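You operate a simulated robot arm through the tools that you are given. There is no shell and no other tool. Be economical: measure what you need, move in short steps, check, and stop when the job is done.

Carry out the task below with a simulated two-armed robot. There is one attempt and no reset: what you move stays moved.

JOB
Put the brass plug that says "A" from the top of the grey workbench on the shelf under the plan board and the brass plug marked "C" on the top of the cylinder bench. Hold the green light on the top of the grey workbench steady with one hand and press the green light dome to switch it on with the other. Take the box labelled "Sleeves" from the top of the grey workbench and put it on the white tray. Take the white eraser and leave it on the black weight on the top of the low cabinet. Shut the battery drawer. Turn the white knob to 4. Take the blue float and put it on top of the small blue reel. Put the green jar on the shelf under the red case away on the long counter. Take the orange rope and leave it on the hose bench's lower shelf. Take the small shackle on the white tray and put it away on the third shelf from the bottom from the top of the steel shelving. Put the small can labelled "F" from the top of the wall bench on the red camera and the small can that says "H" on the top of the grey workbench. Do these in any order. Set down upright: green jar, small can.

Only the result counts: the job must be done as asked and must still hold three seconds after the hand-in. Knocking over, shifting, dropping, spilling or breaking anything else fails it.

ROBOT AND FRAMES
Two 7-joint arms with two-finger parallel grippers on one trunk, on a base that drives. Base frame: it is fixed to the floor where the robot stands at the start and does not move with it; the origin is under the middle of the robot, x ahead of it, y to its left, z up; the surface under the hand at the start is at about z = 0.85. Readings come in m, rad, newtons and seconds.
The left shoulder is at the start at [0.07, 0.177, 1.045], the right one opposite. With the tool pointing down near the work surface each hand reaches from about 0.3 to 0.74 m from the robot's upright axis, wherever it stands, measured 20 degrees to its own side. Places, roughly: battery drawer [0.2, 2.4, 1]; black weight [1.25, 0.5, 0.5]; blue float (7x7x14 cm) [4.1, -1.6, 1.2]; brass plug [0.75, -0.25, 0.75]; green jar [2.5, -2, 0.5]; green light (5x5x9 cm) [2.2, -0.2, 0.9]; green light dome [2.2, -0.2, 0.9]; hose bench's lower shelf [2.8, 0, 0.3]; long counter [1.3, -2.1, 0.9]; orange rope (22x6x6 cm) [4.2, -1.7, 1.5]; red camera (11x7x3 cm) [-1.1, -0.8, 0.9]; shelf under the plan board [0.8, -2.1, 0.4]; small blue box, small grey box [2.25, -0.5, 0.75]; small blue reel (10x10x6 cm) [2.7, 2.7, 1.4]; small can [-1, -1.25, 1]; small shackle (6x7x2 cm) [0.4, -1.9, 0.9]; third shelf from the bottom of the steel shelving [4.2, -1.8, 0.8]; top of the cylinder bench (15x79 cm) [-0.88, 0.42, 0.64]; top of the grey workbench [1.5, -0.2, 0.8]; white eraser (6x3x2 cm) [1.5, 0.4, 0.6]; white knob [2.6, 2.6, 1]; white tray (23x29 cm) [0.38, -1.98, 0.88]. Payload 3.43 kg a hand.
The tool frame of a hand sits at the grasp point between the pads (the TCP): z along the fingers, y along the line on which they close. The tips reach 0.03 m beyond it. Largest opening 0.094 m; finger width 0.028, thickness 0.01; the body of the gripper, 0.05 by 0.096 m, starts 0.055 m behind the TCP.
Orientation is told as [roll, pitch, yaw] about the base's x, y, z axes, in that order, counted from this pose: with the fingers straight down and closing along the base's y, the tool's x points along the base's -x, its y along +y and its z along -z.

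CONTROLS
- The arms move only by the tool move_arm. It takes "left_targets", "right_targets" or both (then of equal length, played together; a hand with none holds still); each is a list of rows, each a list of 7 numbers: the shift along the tool's x, y, z in units of 20 mm (1.0 is 20 mm), then the turn, a rotation vector about the tool's x, y, z in units of 6 degrees (1.0 is 6 degrees), then the closure, from 0 (fully open) to 1 (shut). In form: [[tx, ty, tz, rx, ry, rz, fingers], ...]. A call has 1 to 10 rows; each row shifts and turns the commanded pose from where the row before left it, along the tool's axes as they then stand. A call with a number of a shift or a turn outside -1 to 1 is refused whole. Each row takes 0.2 s and may step no farther than 0.05 m and 0.15 rad from the row before; otherwise, or with a gripper value out of range, the whole call is refused. Where a pose cannot be reached the arm comes as near as it can. A force on the tool above 40 N (or 10 N above the force at the start of the call, whichever is more), or a blocked arm, ends the call early, and 0.2 s more pass. The fingers move at their own pace (about 0.153 m/s each) and stop on an object; they squeeze with about 32 N. The grip force told is the motor's: it shows also when the fingers shut on nothing. Time passes only in rows, and 0.2 s behind the last, so rows that do not move let the fingers close. It gives the time, the measured TCP pose, the force on the tool (base axes), the opening and the grip force at its end, in the units of the frame above (readings bear some noise), with the torque about the TCP (base axes, N m) and any sound that the robot's microphone picked up.
- Cameras (640 x 400 px; columns grow to the right, rows downward): "scene" is now at [0.1175, 0.0552, 1.3528]; the picture's right is [0.61, -0.79, 0.00], its down [-0.52, -0.40, -0.75] and it looks along [0.59, 0.46, -0.66] (base axes); focal length 214 px, centre (320, 200). "left" rides on the left gripper at [0.076, -0.014, -0.102] in its tool frame; the picture's right is [0.18, 0.98, 0.00], its down [-0.75, 0.14, -0.64] and it looks along [-0.63, 0.12, 0.77] (tool axes); focal length 243 px, centre (320, 200). "right" rides on the right gripper at [0.076, 0.014, -0.103] in its tool frame; the picture's right is [-0.18, 0.98, 0.00], its down [-0.75, -0.14, -0.64] and it looks along [-0.63, -0.12, 0.77] (tool axes); focal length 243 px, centre (320, 200). There is no depth. A picture from a camera that has moved, and an enlarged one, comes with that camera's place and axes in the base frame and with its lens.
- capture(camera): a new picture of that camera. The clock stands still meanwhile.
- slide_trunk(by): slides the trunk up (or, below 0, down) by that many m; the arms and the scene camera ride with it, the base frame stays. It gives what a move gives, with no picture.
- base_move(legs): drives the robot by 1 to 6 legs, each [ahead, turn to the left] in m and rad, along the robot's own axes; the way and the turn of a leg run together, so that a leg with both is an arc; at most 1.5 m and 3.142 rad a leg. The arms and the cameras ride along, it lands a little off, and it stops where it bumps. It gives what a move gives.
- turn_head(pan, tilt): turns the head with the scene camera to pan (to the left, within 1.501 rad either way) and tilt (down, from -0.506 to 1.204), counted from straight ahead of the robot. It gives what a move gives.
- enlarge(camera, box): a new picture of the part [left, top, right, bottom] of that camera's present view, enlarged. The clock stands still meanwhile.
- close_job(): hands the job in; it is judged then, once.

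Work in short steps. Places have to be worked out from the pictures, the camera data and where the tool is seen: move nearer, look again, correct. Check each grasp and each placing, and mend what went wrong. You have 556 turns and 352 pictures in all, those below and enlarged ones among them. Open the grippers and draw the arms clear of the work before you hand the job in, unless the task says otherwise.

The tools are called as name(argument=value, ...) on one line, values as JSON. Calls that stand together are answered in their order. move_arm: Moves the arms, as the interface text tells. Its arguments: {"type":"object","properties":{"left_targets":{"type":"array","items":{"type":"array","items":{"type":"number"}}},"right_targets":{"type":"array","items":{"type":"array","items":{"type":"number"}}}},"required":[]} The other tools are called the same way: slide_trunk (by) slides the trunk up or down; base_move (legs) drives the base; turn_head (pan, tilt) turns the head that bears the scene camera; capture (camera) takes a picture; enlarge (camera, box) takes an enlarged picture of a part of a camera's view; close_job () hands the job in.

At the start:

```text
time: 0.0
left_tool_pos: [0.3599, 0.4638, 1.1429]
left_orientation: [0.0, -0.001, 0.002]
left_force: [0.0, 0.0, -0.4]
left_moment: [0.01, 0.02, 0.01]
left_width: 0.0939
left_grip_force: 0.0
right_tool_pos: [0.4161, 0.0835, 1.168]
right_orientation: [0.001, 0.0, 0.001]
right_force: [-0.1, -0.1, 0.6]
right_moment: [-0.02, -0.03, 0.0]
right_width: 0.094
right_grip_force: 0.0
trunk travel left (down, up): [-0.625, 0.215]
robot x, y, heading: [-0.0026, 0.0, -0.005]
head pan, tilt: [0.661, 0.717]
```

scene: 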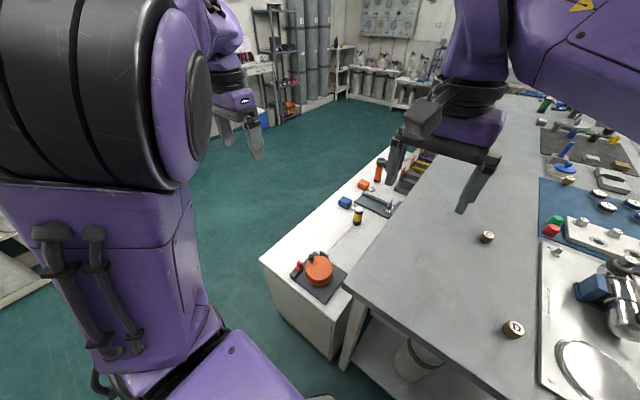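
right: 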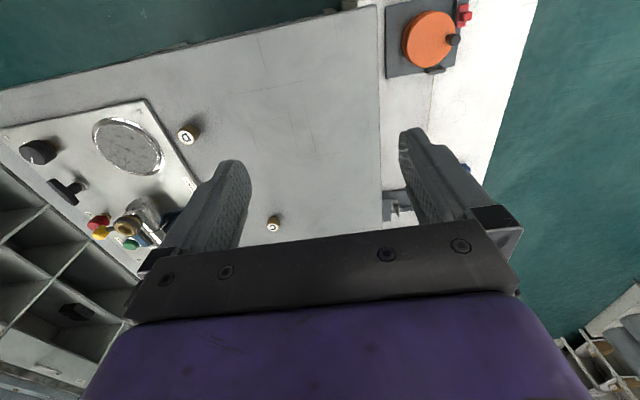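
left: 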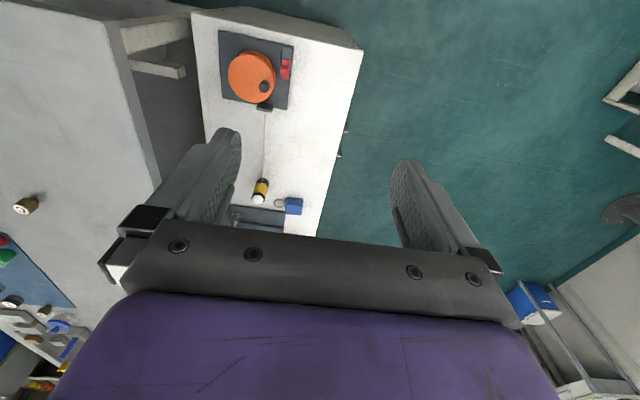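

I'll look around first: the bench ahead and to the right.

turn_head(pan=-0.3, tilt=0.6)

capture(camera="scene")

turn_head(pan=-1.2, tilt=0.4)

capture(camera="scene")

turn_head(pan=1.2, tilt=0.3)

capture(camera="scene")

```text
time: 1.2
left_tool_pos: [0.3602, 0.4627, 1.143]
left_orientation: [0.001, 0.001, 0.0]
left_force: [0.6, 0.1, 0.8]
left_moment: [0.01, -0.01, -0.01]
left_width: 0.0941
left_grip_force: 0.0
right_tool_pos: [0.4163, 0.0847, 1.1679]
right_orientation: [0.002, 0.0, 0.002]
right_force: [0.3, -0.7, 0.2]
right_moment: [-0.01, -0.01, 0.0]
right_width: 0.0944
right_grip_force: 0.0
trunk travel left (down, up): [-0.625, 0.215]
robot x, y, heading: [0.0011, 0.0004, 0.001]
head pan, tilt: [-0.3, 0.6]
```

```text
348 pictures are left
camera scene: at [0.1355, -0.0225, 1.363], right [-0.29, -0.96, 0.0], down [-0.54, 0.17, -0.82], along [0.79, -0.24, -0.57], focal length 214 px, centre (320, 200)
```

scene: 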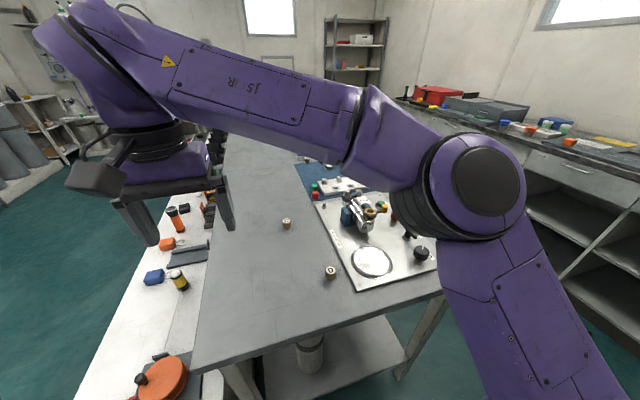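

```text
time: 2.4
left_tool_pos: [0.3596, 0.464, 1.143]
left_orientation: [0.0, -0.001, -0.001]
left_force: [-0.7, -0.2, 0.4]
left_moment: [0.02, 0.01, 0.0]
left_width: 0.094
left_grip_force: 0.0
right_tool_pos: [0.4155, 0.0832, 1.1669]
right_orientation: [0.0, 0.001, 0.0]
right_force: [0.0, 0.5, 0.2]
right_moment: [0.01, 0.01, 0.0]
right_width: 0.0942
right_grip_force: 0.0
trunk travel left (down, up): [-0.625, 0.215]
robot x, y, heading: [-0.0011, 0.0008, -0.002]
head pan, tilt: [-1.201, 0.4]
```

```text
347 pictures are left
camera scene: at [0.0847, -0.0828, 1.3812], right [-0.93, -0.36, 0.0], down [-0.14, 0.36, -0.92], along [0.33, -0.86, -0.39], focal length 214 px, centre (320, 200)
```

scene: 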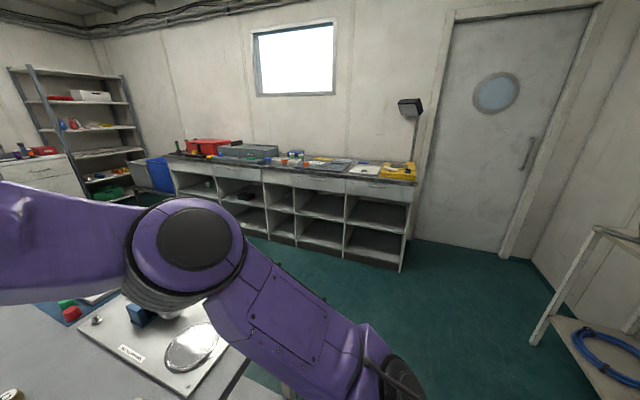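

```text
time: 4.6
left_tool_pos: [0.3599, 0.4663, 1.1418]
left_orientation: [0.0, -0.001, 0.0]
left_force: [0.8, -0.3, -0.4]
left_moment: [0.01, 0.01, 0.0]
left_width: 0.0939
left_grip_force: 0.1
right_tool_pos: [0.4147, 0.083, 1.1685]
right_orientation: [-0.001, 0.0, 0.0]
right_force: [-0.2, 0.6, 0.3]
right_moment: [0.0, 0.0, -0.01]
right_width: 0.0939
right_grip_force: 0.1
trunk travel left (down, up): [-0.625, 0.215]
robot x, y, heading: [0.0034, -0.0028, -0.002]
head pan, tilt: [1.201, 0.3]
```

```text
346 pictures are left
camera scene: at [0.0849, 0.0905, 1.3905], right [0.93, -0.36, 0.0], down [-0.11, -0.28, -0.96], along [0.35, 0.89, -0.3], focal length 214 px, centre (320, 200)
```

scene: 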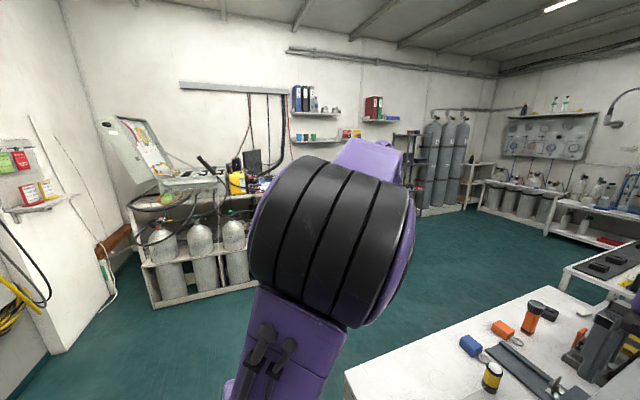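

Turn the head back to the bench and enlarge the plugs.

enlarge(camera="right", box=[0, 80, 320, 280])

turn_head(pan=-0.15, tilt=0.65)

enlarge(camera="scene", box=[200, 100, 440, 250])

```text
2.00 times, centred on (160, 180) of right
camera zoom: at [0.3401, 0.0977, 1.2708], right [0.18, 0.98, 0.0], down [0.75, -0.14, 0.64], along [0.63, -0.12, -0.77], focal length 485 px, centre (640, 240)
```

zoom: 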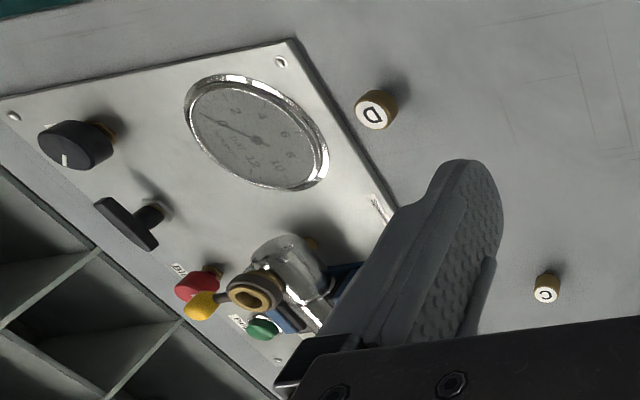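

```text
time: 6.1
left_tool_pos: [0.3599, 0.4642, 1.1426]
left_orientation: [-0.002, 0.0, 0.002]
left_force: [0.3, -0.5, -0.2]
left_moment: [0.0, 0.0, 0.01]
left_width: 0.094
left_grip_force: 0.0
right_tool_pos: [0.4151, 0.0839, 1.1679]
right_orientation: [0.001, 0.0, 0.001]
right_force: [-0.3, 0.4, -0.4]
right_moment: [-0.01, 0.0, -0.01]
right_width: 0.0941
right_grip_force: 0.1
trunk travel left (down, up): [-0.625, 0.215]
robot x, y, heading: [-0.0017, 0.0013, 0.004]
head pan, tilt: [-0.15, 0.649]
```

```text
2.67 times, centred on (320, 175) of scene
camera zoom: at [0.1369, -0.0094, 1.3587], right [-0.15, -0.99, 0.0], down [-0.6, 0.09, -0.8], along [0.79, -0.12, -0.6], focal length 572 px, centre (320, 267)
```

zoom: 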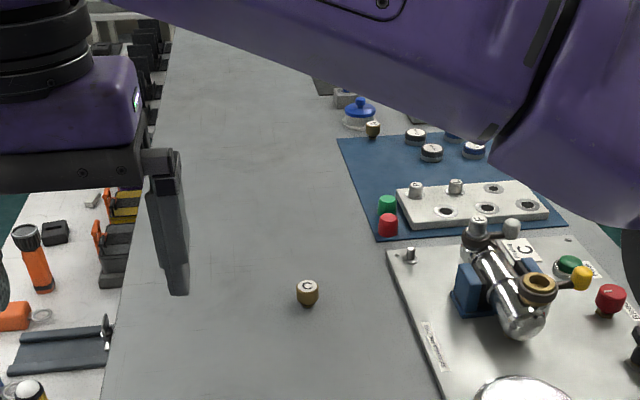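

Zoom in on the farther plug and the objects down the bench; I also peek from a raised head angle for the far end.

enlarge(camera="scene", box=[310, 130, 390, 180])

move_arm(right_targets=[[0, -1, -1, 0, 0, 0, 0], [0, -1, -1, 0, 0, 0, 0], [0, -1, -1, 0, 0, 0, 0], [0, -1, -1, 0, 0, 0, 0], [0, -1, -1, 0, 0, 0, 0], [0, -1, 0, 0, 0, 0, 0], [0, -1, 0, 0, 0, 0, 0], [0, -1, 0, 0, 0, 0, 0], [0, -1, 0, 0, 0, 0, 0], [0, -1, 0, 0, 0, 0, 0]])

capture(camera="scene")

capture(camera="right")

```text
8.00 times, centred on (350, 155) of scene
camera zoom: at [0.1369, -0.0094, 1.3587], right [-0.15, -0.99, 0.0], down [-0.6, 0.09, -0.8], along [0.79, -0.12, -0.6], focal length 1716 px, centre (80, 560)
```

zoom: 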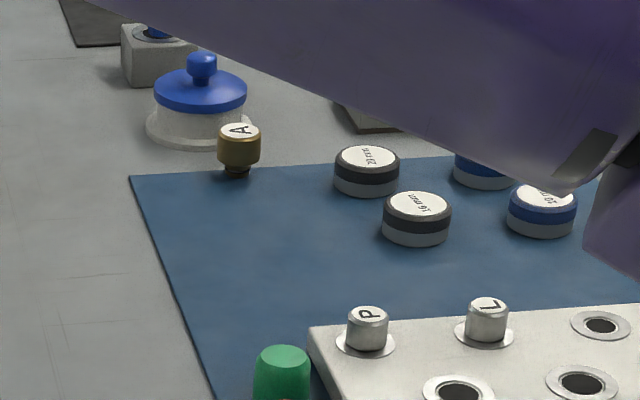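

```text
time: 8.3
left_tool_pos: [0.3599, 0.4613, 1.1436]
left_orientation: [0.002, 0.001, 0.001]
left_force: [0.9, 0.1, 0.4]
left_moment: [0.01, 0.01, 0.02]
left_width: 0.0941
left_grip_force: 0.0
right_tool_pos: [0.3982, -0.0753, 1.2055]
right_orientation: [0.0, -0.001, 0.001]
right_force: [0.2, -0.2, 0.4]
right_moment: [0.0, 0.02, 0.0]
right_width: 0.0942
right_grip_force: 0.1
right hand out of reach, approached as far as the arm can: row 3, 4, 5, 6
trunk travel left (down, up): [-0.625, 0.215]
robot x, y, heading: [-0.0014, -0.001, -0.001]
head pan, tilt: [-0.15, 0.649]
```

```text
342 pictures are left
camera scene: at [0.1367, -0.0104, 1.3587], right [-0.15, -0.99, 0.0], down [-0.6, 0.09, -0.8], along [0.79, -0.12, -0.6], focal length 214 px, centre (320, 200)
```

scene: 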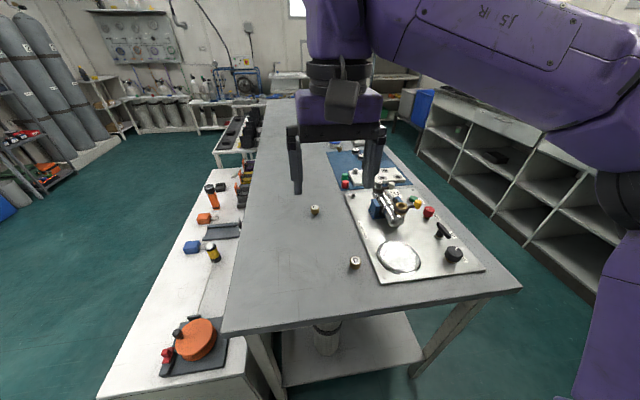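

```text
341 pictures are left
camera right: at [0.3227, -0.0595, 1.3091], right [0.18, 0.98, 0.0], down [0.75, -0.14, 0.64], along [0.63, -0.12, -0.77], focal length 243 px, centre (320, 200)
```

right: 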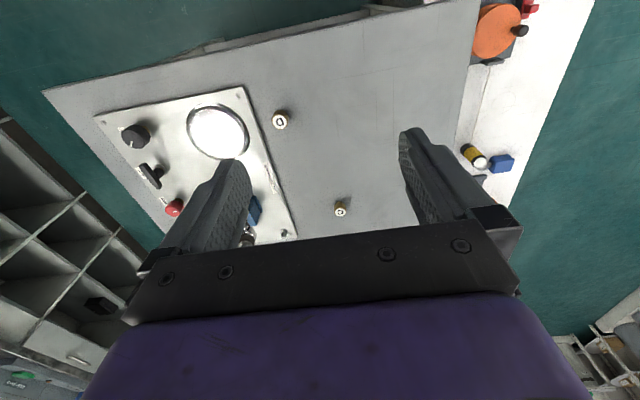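

C is at about (0.74, -0.09), A at (1.26, -0.29). I edge ahead slightly to bring C within the right hand's reach and open up the view of it.

base_move(legs=[[0.07, 0]])

move_arm(right_targets=[[-1, 0, 1, 0, 0, 0, 0], [-1, 0, 1, 0, 0, 0, 0], [-1, 0, 1, 0, 0, 0, 0], [-1, 0, 1, 0, 0, 0, 0], [-1, 0, 1, 0, 0, 0, 0], [-1, 0, 1, 0, 0, 0, 0], [-1, 0, 1, 0, 0, 0, 0], [-1, 0, 1, 0, 0, 0, 0], [-1, 0, 1, 0, 0, 0, 0], [-1, 0, 1, 0, 0, 0, 0]])

capture(camera="right")

```text
time: 9.3
left_tool_pos: [0.4268, 0.4636, 1.1436]
left_orientation: [-0.001, -0.002, 0.001]
left_force: [-0.4, -0.1, -0.3]
left_moment: [-0.01, 0.01, -0.01]
left_width: 0.0941
left_grip_force: 0.0
right_tool_pos: [0.4651, -0.0718, 1.2065]
right_orientation: [0.0, -0.001, 0.001]
right_force: [-0.8, 0.4, -0.1]
right_moment: [0.01, -0.02, -0.02]
right_width: 0.0937
right_grip_force: 0.1
trunk travel left (down, up): [-0.625, 0.215]
robot x, y, heading: [0.0662, 0.0028, 0.0]
head pan, tilt: [-0.15, 0.649]
```

```text
time: 11.6
left_tool_pos: [0.4268, 0.4641, 1.1426]
left_orientation: [-0.001, 0.001, 0.003]
left_force: [-1.3, -0.5, -0.2]
left_moment: [0.03, -0.02, 0.01]
left_width: 0.0939
left_grip_force: 0.2
right_tool_pos: [0.6413, -0.0714, 1.0333]
right_orientation: [0.0, 0.001, 0.001]
right_force: [-0.6, 0.1, -1.1]
right_moment: [-0.02, -0.02, -0.01]
right_width: 0.0941
right_grip_force: 0.0
right hand out of reach, approached as far as the arm can: row 9, 10
trunk travel left (down, up): [-0.625, 0.215]
robot x, y, heading: [0.0711, 0.004, 0.003]
head pan, tilt: [-0.15, 0.649]
```

```text
340 pictures are left
camera right: at [0.5647, -0.058, 1.1361], right [0.18, 0.98, 0.0], down [0.75, -0.14, 0.64], along [0.63, -0.12, -0.77], focal length 243 px, centre (320, 200)
```

right: 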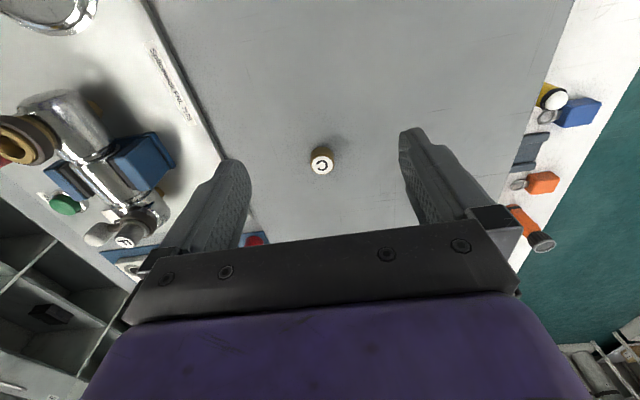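

C is at about (0.727, -0.088). I move the right hand over it and lower toward z≈0.91.

move_arm(right_targets=[[0, 0, 1, 0, 0, 0, 0], [0, 0, 1, 0, 0, 0, 0], [-1, -0.3, 1, 0, 0, 0, 0], [-1, -0.4, 1, 0, 0, 0, 0], [-1, 0, 1, 0, 0, 0, 0], [-1, 0, 1, 0, 0, 0, 0], [0, 0, 0, 0, 0, 0, 0]])

capture(camera="right")

```text
time: 13.2
left_tool_pos: [0.4286, 0.4639, 1.1434]
left_orientation: [0.0, -0.001, 0.002]
left_force: [-0.7, 0.1, 0.3]
left_moment: [0.0, 0.02, -0.03]
left_width: 0.0941
left_grip_force: 0.2
right_tool_pos: [0.681, -0.0853, 0.9522]
right_orientation: [0.0, 0.0, 0.0]
right_force: [-0.1, -0.1, -0.1]
right_moment: [-0.01, -0.01, 0.04]
right_width: 0.0941
right_grip_force: 0.0
right hand out of reach, approached as far as the arm can: row 5, 6
trunk travel left (down, up): [-0.625, 0.215]
robot x, y, heading: [0.0709, -0.0018, 0.002]
head pan, tilt: [-0.15, 0.649]
```

```text
339 pictures are left
camera right: at [0.605, -0.0706, 1.0549], right [0.18, 0.98, 0.0], down [0.75, -0.14, 0.64], along [0.63, -0.12, -0.77], focal length 243 px, centre (320, 200)
```

right: 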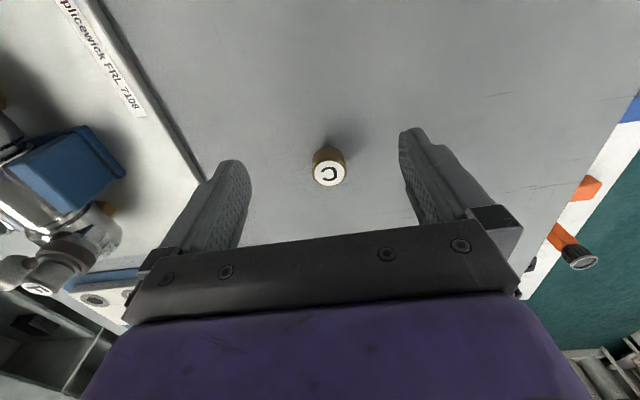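

C sits at about (0.726, -0.086). I'll edge the base ahead another 5 cm to be above it.

base_move(legs=[[0.05, 0]])

capture(camera="right")

```text
time: 14.1
left_tool_pos: [0.4736, 0.4646, 1.1438]
left_orientation: [0.001, -0.002, 0.004]
left_force: [0.2, 0.3, 0.1]
left_moment: [0.01, -0.03, 0.0]
left_width: 0.0938
left_grip_force: 0.1
right_tool_pos: [0.7271, -0.0839, 0.9535]
right_orientation: [0.001, -0.003, 0.001]
right_force: [-1.3, 0.1, -0.8]
right_moment: [-0.01, -0.04, 0.02]
right_width: 0.0941
right_grip_force: 0.1
trunk travel left (down, up): [-0.625, 0.215]
robot x, y, heading: [0.1185, -0.0014, 0.0]
head pan, tilt: [-0.15, 0.649]
```

```text
338 pictures are left
camera right: at [0.6518, -0.0698, 1.0569], right [0.18, 0.98, 0.0], down [0.75, -0.14, 0.64], along [0.63, -0.12, -0.76], focal length 243 px, centre (320, 200)
```

right: 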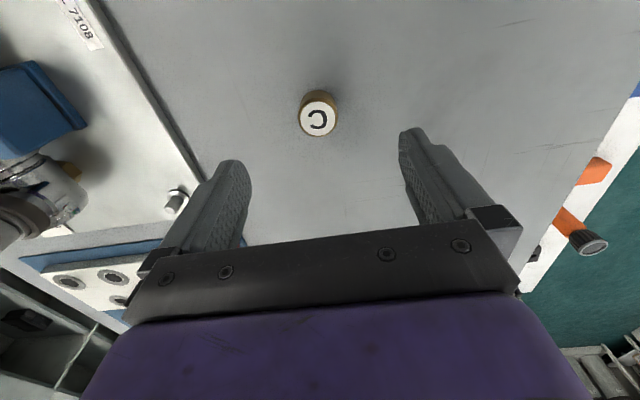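

Hand is above C now. Lowering 6.5 cm and then a closer look.

move_arm(right_targets=[[0, 0, 1, 0, 0, 0, 0], [0, 0, 1, 0, 0, 0, 0], [0.1, 0, 1, 0, 0, 0, 0], [0, 0, 0.3, 0, 0, 0, 0], [0, 0, 0, 0, 0, 0, 0]])

capture(camera="right")

```text
time: 15.3
left_tool_pos: [0.4768, 0.4656, 1.1432]
left_orientation: [0.001, -0.001, 0.003]
left_force: [-0.3, -0.4, 0.1]
left_moment: [-0.01, 0.04, 0.02]
left_width: 0.0937
left_grip_force: 0.0
right_tool_pos: [0.7279, -0.084, 0.8865]
right_orientation: [0.0, 0.0, 0.004]
right_force: [0.0, -0.3, -0.1]
right_moment: [-0.01, 0.01, 0.01]
right_width: 0.0937
right_grip_force: 0.2
trunk travel left (down, up): [-0.625, 0.215]
robot x, y, heading: [0.1173, -0.0029, 0.002]
head pan, tilt: [-0.15, 0.649]
```

```text
337 pictures are left
camera right: at [0.6526, -0.0701, 0.9893], right [0.18, 0.98, 0.0], down [0.75, -0.14, 0.64], along [0.63, -0.12, -0.77], focal length 243 px, centre (320, 200)
```

right: 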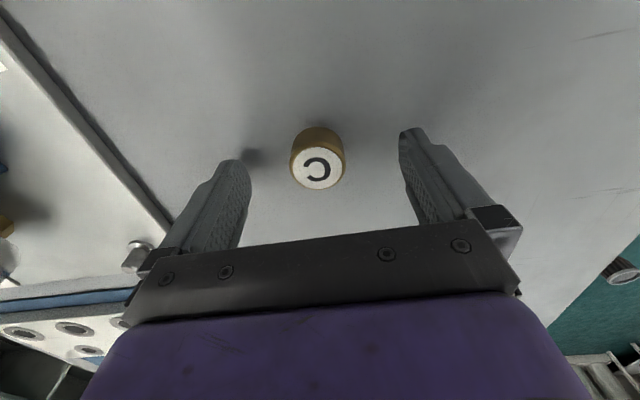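

Plug top seems near z 0.88, a few mm nearer than the TCP. I shift 5 mm back, 2 mm down, and close.

move_arm(right_targets=[[0.25, 0, 0.1, 0, 0, 0, 0], [0, 0, 0, 0, 0, 0, 1], [0, 0, 0, 0, 0, 0, 1], [0, 0, 0, 0, 0, 0, 1], [0, 0, 0, 0, 0, 0, 1]])

capture(camera="right")

```text
time: 16.5
left_tool_pos: [0.4773, 0.4647, 1.1428]
left_orientation: [0.001, 0.0, 0.004]
left_force: [-0.5, -0.9, 0.3]
left_moment: [0.01, 0.0, -0.01]
left_width: 0.094
left_grip_force: 0.1
right_tool_pos: [0.7224, -0.0833, 0.8851]
right_orientation: [0.001, -0.001, 0.003]
right_force: [-0.2, -0.1, 1.2]
right_moment: [0.03, -0.01, 0.0]
right_width: 0.0291
right_grip_force: 32.4
trunk travel left (down, up): [-0.625, 0.215]
robot x, y, heading: [0.12, 0.0005, 0.002]
head pan, tilt: [-0.15, 0.649]
```

```text
336 pictures are left
camera right: at [0.6469, -0.0703, 0.9876], right [0.18, 0.98, 0.0], down [0.75, -0.14, 0.64], along [0.63, -0.12, -0.77], focal length 243 px, centre (320, 200)
```

right: 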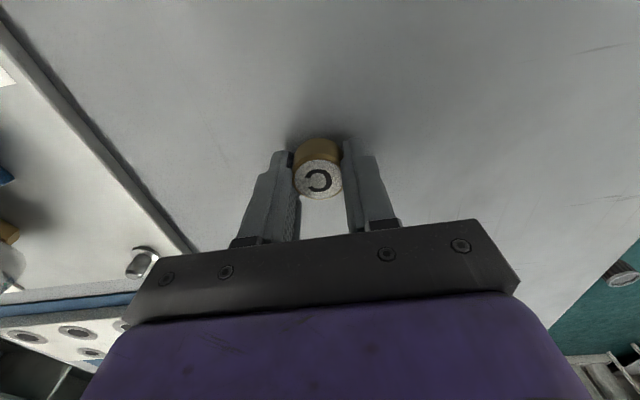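

C is held (29 mm). Lift it and draw the arm in.

move_arm(right_targets=[[0, 0, -1, 0, 0, 0, 1], [0, 0, -1, 0, 0, 0, 1], [0, 0, -1, 0, 0, 0, 1], [1, 0, -1, 0, 0, 0, 1], [1, 0, -1, 0, 0, 0, 1], [1, 0, -1, 0, 0, 0, 1], [1, 0, -1, 0, 0, 0, 1], [1, 0, -1, 0, 0, 0, 1], [1, 0, -1, 0, 0, 0, 1], [1, -1, 0, 0, 0, 0, 1]])

turn_head(pan=1.5, tilt=0.6)

capture(camera="scene")

turn_head(pan=-1.5, tilt=0.6)

capture(camera="scene")

```text
time: 18.7
left_tool_pos: [0.4763, 0.4624, 1.1443]
left_orientation: [0.003, -0.002, 0.004]
left_force: [-0.2, 0.1, 0.2]
left_moment: [0.01, -0.01, 0.01]
left_width: 0.0938
left_grip_force: 0.0
right_tool_pos: [0.5817, -0.1075, 1.0655]
right_orientation: [0.004, -0.001, 0.002]
right_force: [-0.3, -0.3, -0.6]
right_moment: [0.03, 0.02, 0.01]
right_width: 0.0292
right_grip_force: 32.2
trunk travel left (down, up): [-0.625, 0.215]
robot x, y, heading: [0.1172, 0.0006, 0.005]
head pan, tilt: [-0.15, 0.649]
```

```text
time: 20.4
left_tool_pos: [0.4757, 0.4645, 1.1433]
left_orientation: [0.0, 0.0, 0.004]
left_force: [-0.3, -0.3, 0.5]
left_moment: [-0.01, -0.01, 0.02]
left_width: 0.0942
left_grip_force: 0.1
right_tool_pos: [0.5819, -0.1057, 1.066]
right_orientation: [0.003, 0.0, 0.002]
right_force: [-0.2, 0.4, -1.3]
right_moment: [0.03, -0.04, -0.02]
right_width: 0.029
right_grip_force: 32.4
trunk travel left (down, up): [-0.625, 0.215]
robot x, y, heading: [0.1137, 0.0009, 0.002]
head pan, tilt: [1.499, 0.6]
```

```text
335 pictures are left
camera scene: at [0.1754, 0.0918, 1.363], right [1.0, -0.07, 0.0], down [-0.04, -0.56, -0.83], along [0.06, 0.82, -0.56], focal length 214 px, centre (320, 200)
```

scene: 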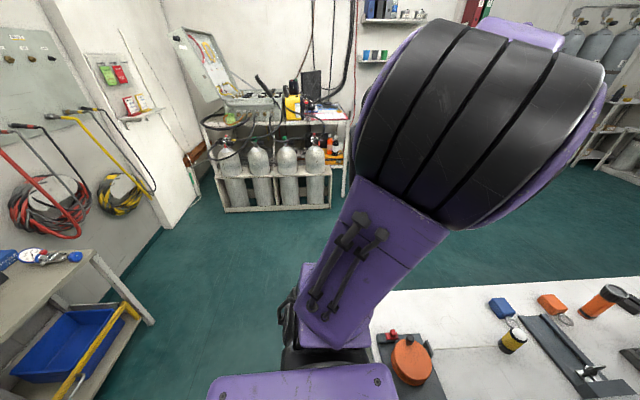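

```text
time: 23.0
left_tool_pos: [0.475, 0.4645, 1.1441]
left_orientation: [-0.001, 0.0, 0.004]
left_force: [-0.4, -1.2, 1.0]
left_moment: [0.01, 0.0, 0.02]
left_width: 0.0938
left_grip_force: 0.0
right_tool_pos: [0.5812, -0.1065, 1.0656]
right_orientation: [0.001, -0.001, 0.002]
right_force: [-0.4, 0.1, -1.5]
right_moment: [0.01, 0.05, 0.03]
right_width: 0.0288
right_grip_force: 32.2
trunk travel left (down, up): [-0.625, 0.215]
robot x, y, heading: [0.1197, 0.0035, 0.005]
head pan, tilt: [-1.499, 0.6]
```

```text
334 pictures are left
camera scene: at [0.1759, -0.0845, 1.363], right [-1.0, -0.07, 0.0], down [-0.04, 0.56, -0.83], along [0.06, -0.82, -0.56], focal length 214 px, centre (320, 200)
```

scene: 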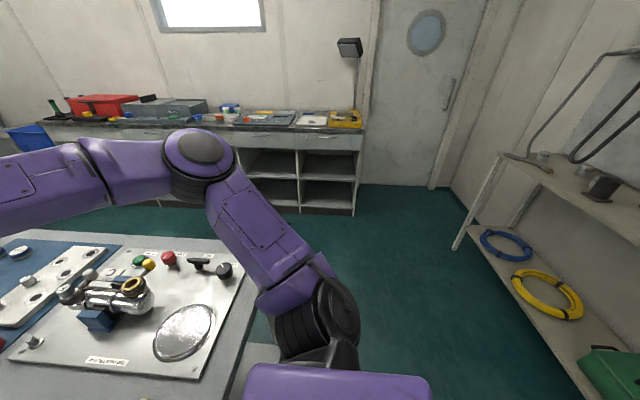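

Bench behind me on the left side is the cylinder bench. I back off and turn around to face it.

base_move(legs=[[-0.32, 0], [0, 1.57], [0, 1.2]])

turn_head(pan=0, tilt=0.6)

capture(camera="scene")

```text
time: 32.0
left_tool_pos: [-0.6854, -0.3251, 1.1412]
left_orientation: [0.0, 0.0, 2.819]
left_force: [-0.9, 0.8, -0.3]
left_moment: [0.02, -0.02, -0.04]
left_width: 0.094
left_grip_force: 0.0
right_tool_pos: [-0.6008, 0.2479, 1.0664]
right_orientation: [0.001, -0.001, 2.817]
right_force: [-0.3, 0.2, -0.7]
right_moment: [-0.01, 0.01, 0.03]
right_width: 0.0287
right_grip_force: 32.6
trunk travel left (down, up): [-0.625, 0.215]
robot x, y, heading: [-0.1959, 0.0007, 2.819]
head pan, tilt: [-1.499, 0.6]
```

```text
time: 33.6
left_tool_pos: [-0.6843, -0.3253, 1.1434]
left_orientation: [-0.001, 0.001, 2.818]
left_force: [0.0, 0.0, 0.8]
left_moment: [0.02, 0.04, -0.03]
left_width: 0.0942
left_grip_force: 0.1
right_tool_pos: [-0.6012, 0.249, 1.0653]
right_orientation: [0.001, -0.001, 2.816]
right_force: [0.9, -0.5, -0.3]
right_moment: [-0.02, 0.01, 0.01]
right_width: 0.0289
right_grip_force: 31.6
trunk travel left (down, up): [-0.625, 0.215]
robot x, y, heading: [-0.1977, 0.0015, 2.819]
head pan, tilt: [0.0, 0.6]
```

```text
333 pictures are left
camera scene: at [-0.3264, 0.0471, 1.363], right [0.32, 0.95, 0.0], down [0.54, -0.18, -0.82], along [-0.78, 0.26, -0.57], focal length 214 px, centre (320, 200)
```

scene: 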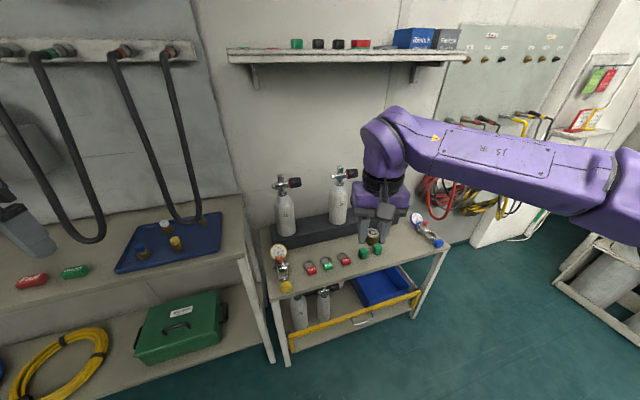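

enlarge(camera="scene", box=[260, 190, 460, 315])

```text
3.20 times, centred on (360, 252) of scene
camera zoom: at [-0.3264, 0.0471, 1.363], right [0.32, 0.95, 0.0], down [0.54, -0.18, -0.82], along [-0.78, 0.26, -0.57], focal length 686 px, centre (192, 32)
```

zoom: 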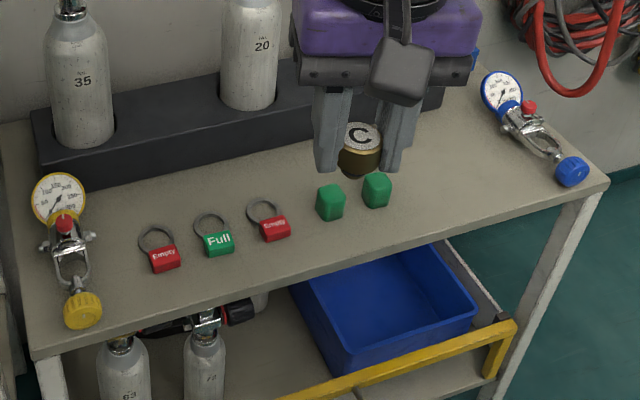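

C will go on the free spot at about (-0.87, 0.63). First I pull in the left arm and raise it a little, then approach.

move_arm(left_targets=[[1, 0, -1, 0, 0, 0, 0], [1, 0, -1, 0, 0, 0, 0], [1, 0, -1, 0, 0, 0, 0], [1, 0, -1, 0, 0, 0, 0], [1, 0, -1, 0, 0, 0, 0], [1, 0, 0, 0, 0, 0, 0]])

base_move(legs=[[0, -0.3], [0.2, 0]])

slide_trunk(by=-0.18)

capture(camera="right")

```text
time: 35.0
left_tool_pos: [-0.5705, -0.3648, 1.2421]
left_orientation: [-0.001, 0.0, 2.819]
left_force: [-0.1, 0.4, 0.1]
left_moment: [0.0, 0.02, 0.0]
left_width: 0.094
left_grip_force: 0.0
right_tool_pos: [-0.6001, 0.2491, 1.0641]
right_orientation: [0.0, -0.002, 2.818]
right_force: [0.0, 0.4, -0.3]
right_moment: [-0.03, 0.02, -0.01]
right_width: 0.0289
right_grip_force: 31.6
trunk travel left (down, up): [-0.625, 0.215]
robot x, y, heading: [-0.1937, -0.0042, 2.818]
head pan, tilt: [0.0, 0.6]
```

```text
time: 37.5
left_tool_pos: [-0.819, -0.1283, 1.2412]
left_orientation: [-0.001, -0.001, 2.527]
left_force: [-0.8, 1.0, 1.0]
left_moment: [-0.03, 0.0, 0.0]
left_width: 0.094
left_grip_force: 0.1
right_tool_pos: [-0.6712, 0.4675, 1.0655]
right_orientation: [0.001, -0.002, 2.527]
right_force: [-0.1, 0.8, -0.6]
right_moment: [0.01, -0.03, -0.01]
right_width: 0.029
right_grip_force: 32.2
trunk travel left (down, up): [-0.625, 0.215]
robot x, y, heading: [-0.3563, 0.1108, 2.527]
head pan, tilt: [0.0, 0.6]
```

```text
time: 39.5
left_tool_pos: [-0.8185, -0.1282, 1.0626]
left_orientation: [0.001, -0.001, 2.529]
left_force: [0.1, 0.5, 0.3]
left_moment: [0.01, -0.06, 0.02]
left_width: 0.0941
left_grip_force: 0.1
right_tool_pos: [-0.6717, 0.4673, 0.8858]
right_orientation: [0.0, -0.002, 2.528]
right_force: [-0.8, -0.4, -0.7]
right_moment: [0.02, 0.02, -0.01]
right_width: 0.029
right_grip_force: 32.2
trunk travel left (down, up): [-0.445, 0.395]
robot x, y, heading: [-0.3544, 0.1118, 2.529]
head pan, tilt: [0.0, 0.6]
```

```text
331 pictures are left
camera right: at [-0.6165, 0.4113, 0.9885], right [-0.72, -0.7, 0.0], down [-0.53, 0.55, 0.64], along [-0.45, 0.46, -0.77], focal length 243 px, centre (320, 200)
```

right: 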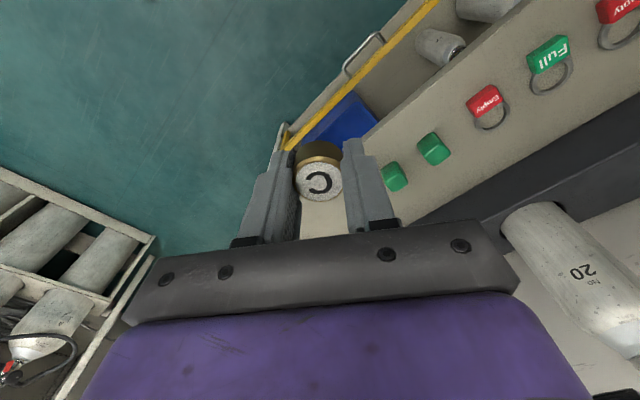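

Base ahead 8 cm more, then right hand out over the spot.

base_move(legs=[[0.08, 0]])

move_arm(right_targets=[[-1, -0.2, 0.3, 0, 0, 0, 1], [-1, -0.2, 0.3, 0, 0, 0, 1], [-1, -0.2, 0.3, 0, 0, 0, 1], [-1, -0.2, 0.3, 0, 0, 0, 1], [-1, -0.2, 0.3, 0, 0, 0, 1], [-1, 0, 0.5, 0, 0, 0, 1], [-1, 0, 0.5, 0, 0, 0, 1], [-1, 0, 0.5, 0, 0, 0, 1], [-0.8, 0, 0.5, 0, 0, 0, 1]])

capture(camera="right")

capture(camera="scene")

```text
time: 40.6
left_tool_pos: [-0.883, -0.0834, 1.0622]
left_orientation: [0.0, 0.001, 2.527]
left_force: [-0.2, -0.1, -0.8]
left_moment: [-0.03, -0.04, -0.04]
left_width: 0.094
left_grip_force: 0.1
right_tool_pos: [-0.7368, 0.5126, 0.8855]
right_orientation: [0.0, 0.001, 2.527]
right_force: [-0.2, 0.3, -2.3]
right_moment: [-0.03, -0.05, 0.01]
right_width: 0.0289
right_grip_force: 32.4
trunk travel left (down, up): [-0.445, 0.395]
robot x, y, heading: [-0.4182, 0.1585, 2.525]
head pan, tilt: [0.0, 0.6]
```

```text
time: 42.6
left_tool_pos: [-0.8835, -0.0825, 1.062]
left_orientation: [-0.002, 0.0, 2.527]
left_force: [0.3, 0.0, -0.2]
left_moment: [-0.02, 0.0, 0.0]
left_width: 0.0938
left_grip_force: 0.0
right_tool_pos: [-0.7988, 0.578, 0.8571]
right_orientation: [0.003, 0.0, 2.526]
right_force: [-0.2, -0.4, -0.2]
right_moment: [0.01, -0.01, 0.03]
right_width: 0.029
right_grip_force: 31.8
right hand out of reach, approached as far as the arm can: row 5, 6, 7, 8, 9
trunk travel left (down, up): [-0.445, 0.395]
robot x, y, heading: [-0.4193, 0.1592, 2.528]
head pan, tilt: [0.0, 0.6]
```

```text
330 pictures are left
camera right: at [-0.7434, 0.5227, 0.9613], right [-0.72, -0.7, 0.0], down [-0.53, 0.55, 0.64], along [-0.45, 0.46, -0.77], focal length 243 px, centre (320, 200)
```

right: 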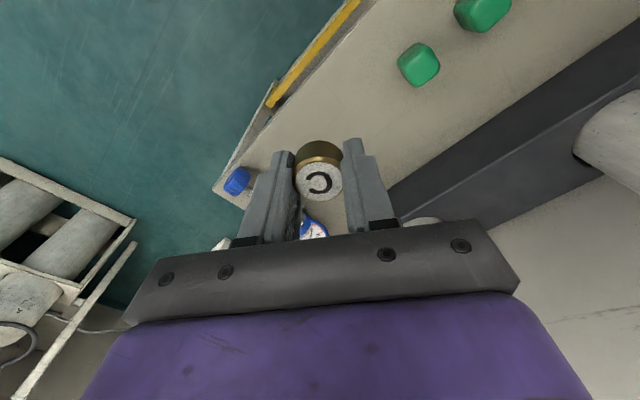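

```text
329 pictures are left
camera scene: at [-0.5317, 0.2412, 1.183], right [0.58, 0.82, 0.0], down [0.46, -0.33, -0.82], along [-0.67, 0.48, -0.57], focal length 214 px, centre (320, 200)
```

scene: 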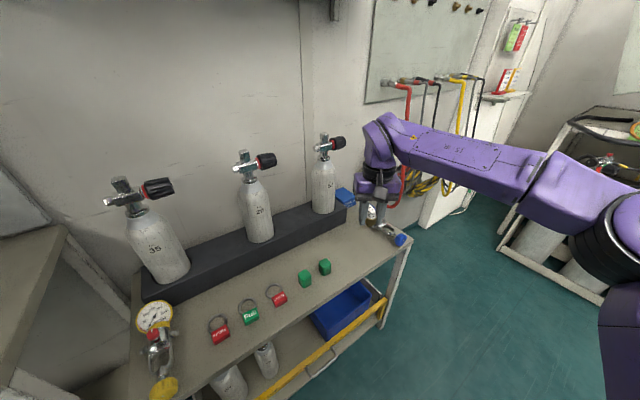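

Reach grows as the hand goes lower. I lower first, then go out toward (-0.85, 0.615), midway between the green cap and the gauge.

move_arm(right_targets=[[0, 0, 1, 0, 0, 0, 1], [0, 0, 1, 0, 0, 0, 1], [0, 0, 1, 0, 0, 0, 1], [0, 0, 1, 0, 0, 0, 1], [-1, 0, 1, 0, 0, 0, 1], [-1, 0, 1, 0, 0, 0, 1], [-1, 0, 0, 0, 0, 0, 1], [0, 0, 0, 0, 0, 0, 1]])

capture(camera="right")

```text
time: 44.4
left_tool_pos: [-0.8823, -0.0837, 1.0614]
left_orientation: [0.001, -0.002, 2.528]
left_force: [-0.4, 0.5, -0.3]
left_moment: [0.02, -0.01, -0.04]
left_width: 0.094
left_grip_force: 0.0
right_tool_pos: [-0.8523, 0.6148, 0.7403]
right_orientation: [0.0, 0.0, 2.525]
right_force: [0.6, -0.7, -0.4]
right_moment: [-0.01, 0.03, 0.0]
right_width: 0.029
right_grip_force: 31.9
trunk travel left (down, up): [-0.445, 0.395]
robot x, y, heading: [-0.4192, 0.157, 2.526]
head pan, tilt: [0.0, 0.6]
```

```text
328 pictures are left
camera right: at [-0.7975, 0.5583, 0.8431], right [-0.72, -0.7, 0.0], down [-0.53, 0.55, 0.64], along [-0.45, 0.46, -0.77], focal length 243 px, centre (320, 200)
```

right: 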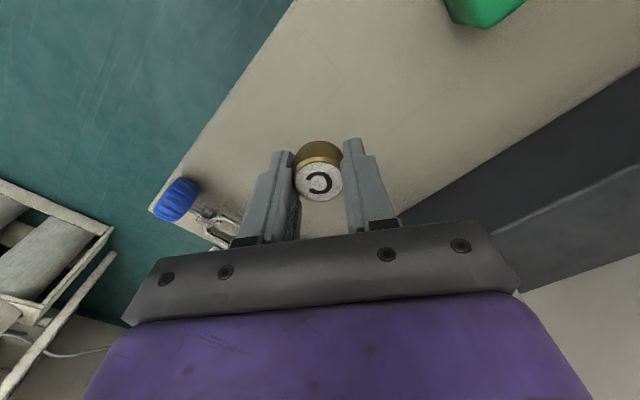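

Position is good; lower it gently until contact.

move_arm(right_targets=[[0, 0, 1, 0, 0, 0, 1], [0, 0, 1, 0, 0, 0, 1], [0, 0, 0.5, 0, 0, 0, 1], [0, 0, 0.2, 0, 0, 0, 1], [0, 0, 0, 0, 0, 0, 1]])

capture(camera="right")

```text
time: 45.6
left_tool_pos: [-0.8821, -0.0831, 1.0623]
left_orientation: [-0.002, -0.003, 2.528]
left_force: [0.1, -0.4, 0.3]
left_moment: [0.0, 0.01, 0.02]
left_width: 0.094
left_grip_force: 0.0
right_tool_pos: [-0.8501, 0.614, 0.6841]
right_orientation: [0.0, 0.001, 2.526]
right_force: [-0.1, 0.2, -0.2]
right_moment: [0.0, -0.01, -0.01]
right_width: 0.029
right_grip_force: 32.3
trunk travel left (down, up): [-0.445, 0.395]
robot x, y, heading: [-0.4175, 0.1593, 2.526]
head pan, tilt: [0.0, 0.6]
```

```text
327 pictures are left
camera right: at [-0.7949, 0.5584, 0.787], right [-0.72, -0.7, 0.0], down [-0.53, 0.55, 0.64], along [-0.45, 0.46, -0.77], focal length 243 px, centre (320, 200)
```

right: 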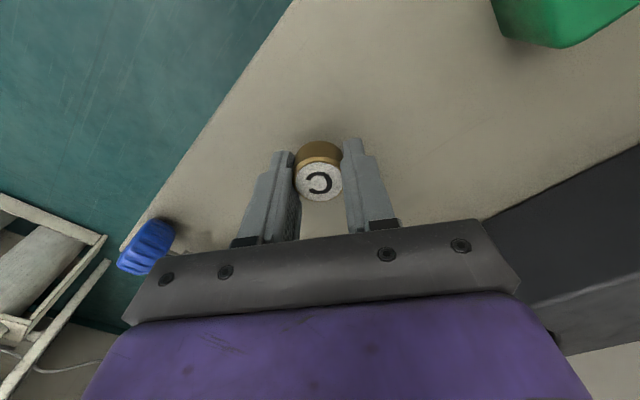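

Still free; a few more millimetres at a time until a force shows.

move_arm(right_targets=[[0, 0, 0.2, 0, 0, 0, 1], [0, 0, 0.15, 0, 0, 0, 1], [0, 0, 0, 0, 0, 0, 1]])

move_arm(right_targets=[[0, 0, 0.15, 0, 0, 0, 1], [0, 0, 0, 0, 0, 0, 1]])

```text
time: 46.4
left_tool_pos: [-0.8828, -0.0838, 1.062]
left_orientation: [0.0, -0.002, 2.527]
left_force: [0.5, 0.5, -0.8]
left_moment: [-0.04, 0.0, 0.0]
left_width: 0.0939
left_grip_force: 0.1
right_tool_pos: [-0.8501, 0.6128, 0.6768]
right_orientation: [0.0, 0.0, 2.525]
right_force: [0.2, 0.3, 0.0]
right_moment: [0.03, -0.03, 0.01]
right_width: 0.0289
right_grip_force: 31.8
trunk travel left (down, up): [-0.445, 0.395]
robot x, y, heading: [-0.4152, 0.1579, 2.529]
head pan, tilt: [0.0, 0.6]
```

```text
time: 47.0
left_tool_pos: [-0.883, -0.0838, 1.0619]
left_orientation: [0.001, -0.002, 2.526]
left_force: [0.3, 0.2, 0.1]
left_moment: [0.01, 0.02, 0.0]
left_width: 0.0941
left_grip_force: 0.0
right_tool_pos: [-0.849, 0.613, 0.6756]
right_orientation: [-0.001, -0.002, 2.525]
right_force: [1.1, -0.7, -0.9]
right_moment: [0.0, -0.02, 0.01]
right_width: 0.0286
right_grip_force: 32.3
trunk travel left (down, up): [-0.445, 0.395]
robot x, y, heading: [-0.4175, 0.157, 2.53]
head pan, tilt: [0.0, 0.6]
```

move_arm(right_targets=[[0, 0, 0.2, 0, 0, 0, 1], [0, 0, 0, 0, 0, 0, 1]])

move_arm(right_targets=[[0, 0, 0.2, 0, 0, 0, 1], [0, 0, 0, 0, 0, 0, 1]])

```text
time: 47.6
left_tool_pos: [-0.8808, -0.0843, 1.0625]
left_orientation: [-0.001, -0.004, 2.528]
left_force: [-0.4, -0.1, 0.6]
left_moment: [-0.04, -0.01, 0.0]
left_width: 0.094
left_grip_force: 0.2
right_tool_pos: [-0.8496, 0.6137, 0.6747]
right_orientation: [-0.001, -0.007, 2.525]
right_force: [-4.6, 3.3, 19.2]
right_moment: [0.01, 0.13, -0.05]
right_width: 0.029
right_grip_force: 31.6
trunk travel left (down, up): [-0.445, 0.395]
robot x, y, heading: [-0.4218, 0.1581, 2.527]
head pan, tilt: [0.0, 0.6]
```

```text
time: 48.2
left_tool_pos: [-0.8797, -0.0852, 1.0622]
left_orientation: [0.001, -0.004, 2.529]
left_force: [-0.3, 0.5, 0.3]
left_moment: [0.0, -0.01, 0.01]
left_width: 0.094
left_grip_force: 0.0
right_tool_pos: [-0.8504, 0.6126, 0.6708]
right_orientation: [0.0, -0.006, 2.526]
right_force: [-0.1, 5.8, 29.8]
right_moment: [0.23, -0.39, 0.04]
right_width: 0.0288
right_grip_force: 31.9
trunk travel left (down, up): [-0.445, 0.395]
robot x, y, heading: [-0.4197, 0.1566, 2.531]
head pan, tilt: [0.0, 0.6]
```

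Contact (≈30 N). Relax slightly, open, and lift away.

move_arm(right_targets=[[0, 0, -0.2, 0, 0, 0, 1], [0, 0, 0, 0, 0, 0, 0.3], [0, 0, 0, 0, 0, 0, 0.3], [0, 0, 0, 0, 0, 0, 0.3], [0, 0, -1, 0, 0, 0, 0.3], [0, 0, -1, 0, 0, 0, 0.3], [0, 0, -1, 0, 0, 0, 0.3], [0, 0, -1, 0, 0, 0, 0.3], [0, 0, -1, 0, 0, 0, 0.3]])

capture(camera="right")

```text
time: 50.2
left_tool_pos: [-0.8829, -0.0835, 1.0621]
left_orientation: [-0.001, -0.003, 2.527]
left_force: [0.9, -0.1, 0.1]
left_moment: [-0.04, 0.01, 0.01]
left_width: 0.094
left_grip_force: 0.1
right_tool_pos: [-0.8508, 0.6143, 0.7421]
right_orientation: [0.002, -0.001, 2.526]
right_force: [-0.2, 1.1, 0.3]
right_moment: [0.0, 0.01, 0.0]
right_width: 0.0659
right_grip_force: 0.1
right hand out of reach, approached as far as the arm can: row 8, 9
trunk travel left (down, up): [-0.445, 0.395]
robot x, y, heading: [-0.4171, 0.1576, 2.528]
head pan, tilt: [0.0, 0.6]
```

```text
326 pictures are left
camera right: at [-0.7947, 0.56, 0.8444], right [-0.72, -0.7, 0.0], down [-0.53, 0.55, 0.64], along [-0.45, 0.46, -0.77], focal length 243 px, centre (320, 200)
```

right: 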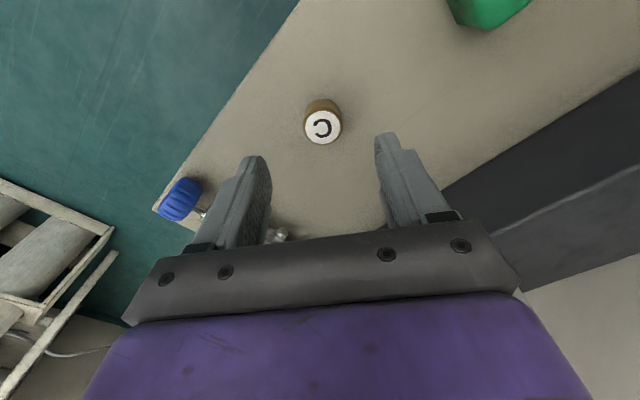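

C placed. Retract the right hand, raise the trunk, and back away.

move_arm(right_targets=[[1, 0, -1, 0, 0, 0, 0.3], [1, 0, -1, 0, 0, 0, 0], [1, 0, -1, 0, 0, 0, 0], [1, 0, -1, 0, 0, 0, 0], [1, 0, -1, 0, 0, 0, 0], [1, 0, -1, 0, 0, 0, 0], [1, 0, -1, 0, 0, 0, 0], [1, 0, -1, 0, 0, 0, 0], [1, 0, -1, 0, 0, 0, 0], [1, 0, -1, 0, 0, 0, 0]])

slide_trunk(by=0.2)

base_move(legs=[[-0.3, 0], [0, 1.1]])

capture(camera="scene")

```text
time: 52.4
left_tool_pos: [-0.8824, -0.0836, 1.0632]
left_orientation: [0.002, -0.002, 2.527]
left_force: [0.4, 0.5, -0.4]
left_moment: [0.01, 0.01, 0.0]
left_width: 0.0937
left_grip_force: 0.1
right_tool_pos: [-0.6878, 0.4982, 0.9423]
right_orientation: [-0.001, -0.004, 2.527]
right_force: [0.8, -0.8, 0.2]
right_moment: [0.04, 0.02, -0.01]
right_width: 0.0939
right_grip_force: 0.0
trunk travel left (down, up): [-0.445, 0.395]
robot x, y, heading: [-0.421, 0.1557, 2.526]
head pan, tilt: [0.0, 0.6]
```

```text
time: 54.6
left_tool_pos: [-0.8817, -0.0835, 1.2629]
left_orientation: [0.0, -0.002, 2.527]
left_force: [0.0, -0.1, 0.3]
left_moment: [0.0, 0.01, 0.02]
left_width: 0.0941
left_grip_force: 0.1
right_tool_pos: [-0.6886, 0.5, 1.1415]
right_orientation: [0.003, 0.001, 2.524]
right_force: [0.0, -0.3, 0.4]
right_moment: [0.05, 0.03, -0.03]
right_width: 0.0941
right_grip_force: 0.0
trunk travel left (down, up): [-0.645, 0.195]
robot x, y, heading: [-0.4195, 0.1546, 2.528]
head pan, tilt: [0.0, 0.6]
```

```text
time: 59.4
left_tool_pos: [-0.1631, -0.54, 1.2614]
left_orientation: [0.001, -0.001, -2.649]
left_force: [0.2, 0.2, 0.3]
left_moment: [0.01, 0.02, -0.04]
left_width: 0.0942
left_grip_force: 0.0
right_tool_pos: [-0.5978, -0.1055, 1.1418]
right_orientation: [0.001, 0.0, -2.651]
right_force: [0.5, -0.6, -0.1]
right_moment: [-0.01, -0.02, 0.0]
right_width: 0.0943
right_grip_force: 0.1
trunk travel left (down, up): [-0.645, 0.195]
robot x, y, heading: [-0.1715, -0.019, -2.651]
head pan, tilt: [0.0, 0.6]
```

```text
325 pictures are left
camera scene: at [-0.293, -0.0795, 1.383], right [-0.47, 0.88, 0.0], down [0.5, 0.27, -0.83], along [-0.73, -0.39, -0.56], focal length 214 px, centre (320, 200)
```

scene: 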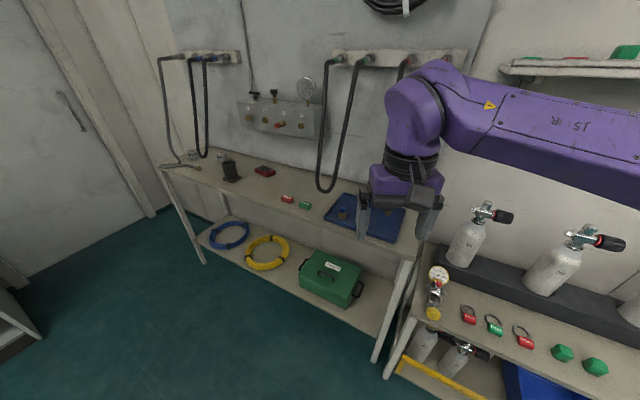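

enlarge(camera="scene", box=[160, 130, 320, 230])

```text
4.00 times, centred on (240, 180) of scene
camera zoom: at [-0.293, -0.0795, 1.383], right [-0.47, 0.88, 0.0], down [0.5, 0.27, -0.83], along [-0.73, -0.39, -0.56], focal length 858 px, centre (640, 280)
```

zoom: 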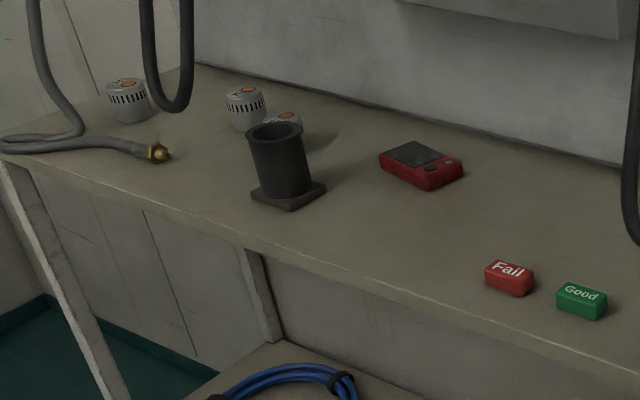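

Three cans at the back behind the black pot. I drive around to face that bench at y≈-1.

base_move(legs=[[0, 0.9], [1.0, 0], [0, -1.39]])

capture(camera="scene")

```text
time: 70.1
left_tool_pos: [-0.6199, -1.4419, 1.2621]
left_orientation: [0.0, -0.002, 3.136]
left_force: [0.9, -0.1, 0.1]
left_moment: [-0.01, 0.01, -0.01]
left_width: 0.0941
left_grip_force: 0.0
right_tool_pos: [-0.7947, -0.8533, 1.141]
right_orientation: [0.001, 0.0, 3.135]
right_force: [0.6, 0.3, 0.1]
right_moment: [0.04, -0.01, 0.0]
right_width: 0.0941
right_grip_force: 0.0
trunk travel left (down, up): [-0.645, 0.195]
robot x, y, heading: [-0.376, -0.9741, 3.134]
head pan, tilt: [0.0, 0.6]
```

```text
323 pictures are left
camera scene: at [-0.5154, -0.9753, 1.383], right [0.01, 1.0, 0.0], down [0.56, 0.0, -0.83], along [-0.82, 0.0, -0.57], focal length 214 px, centre (320, 200)
```

scene: 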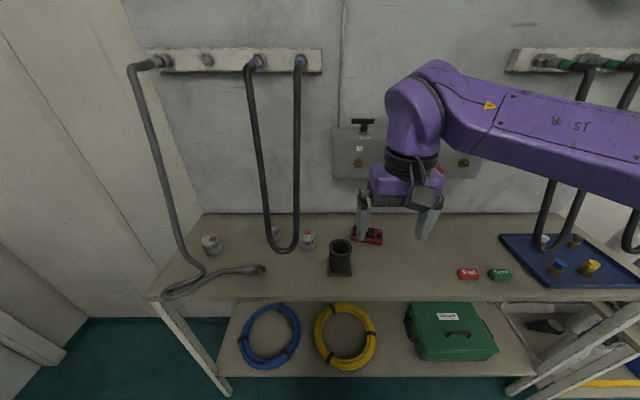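

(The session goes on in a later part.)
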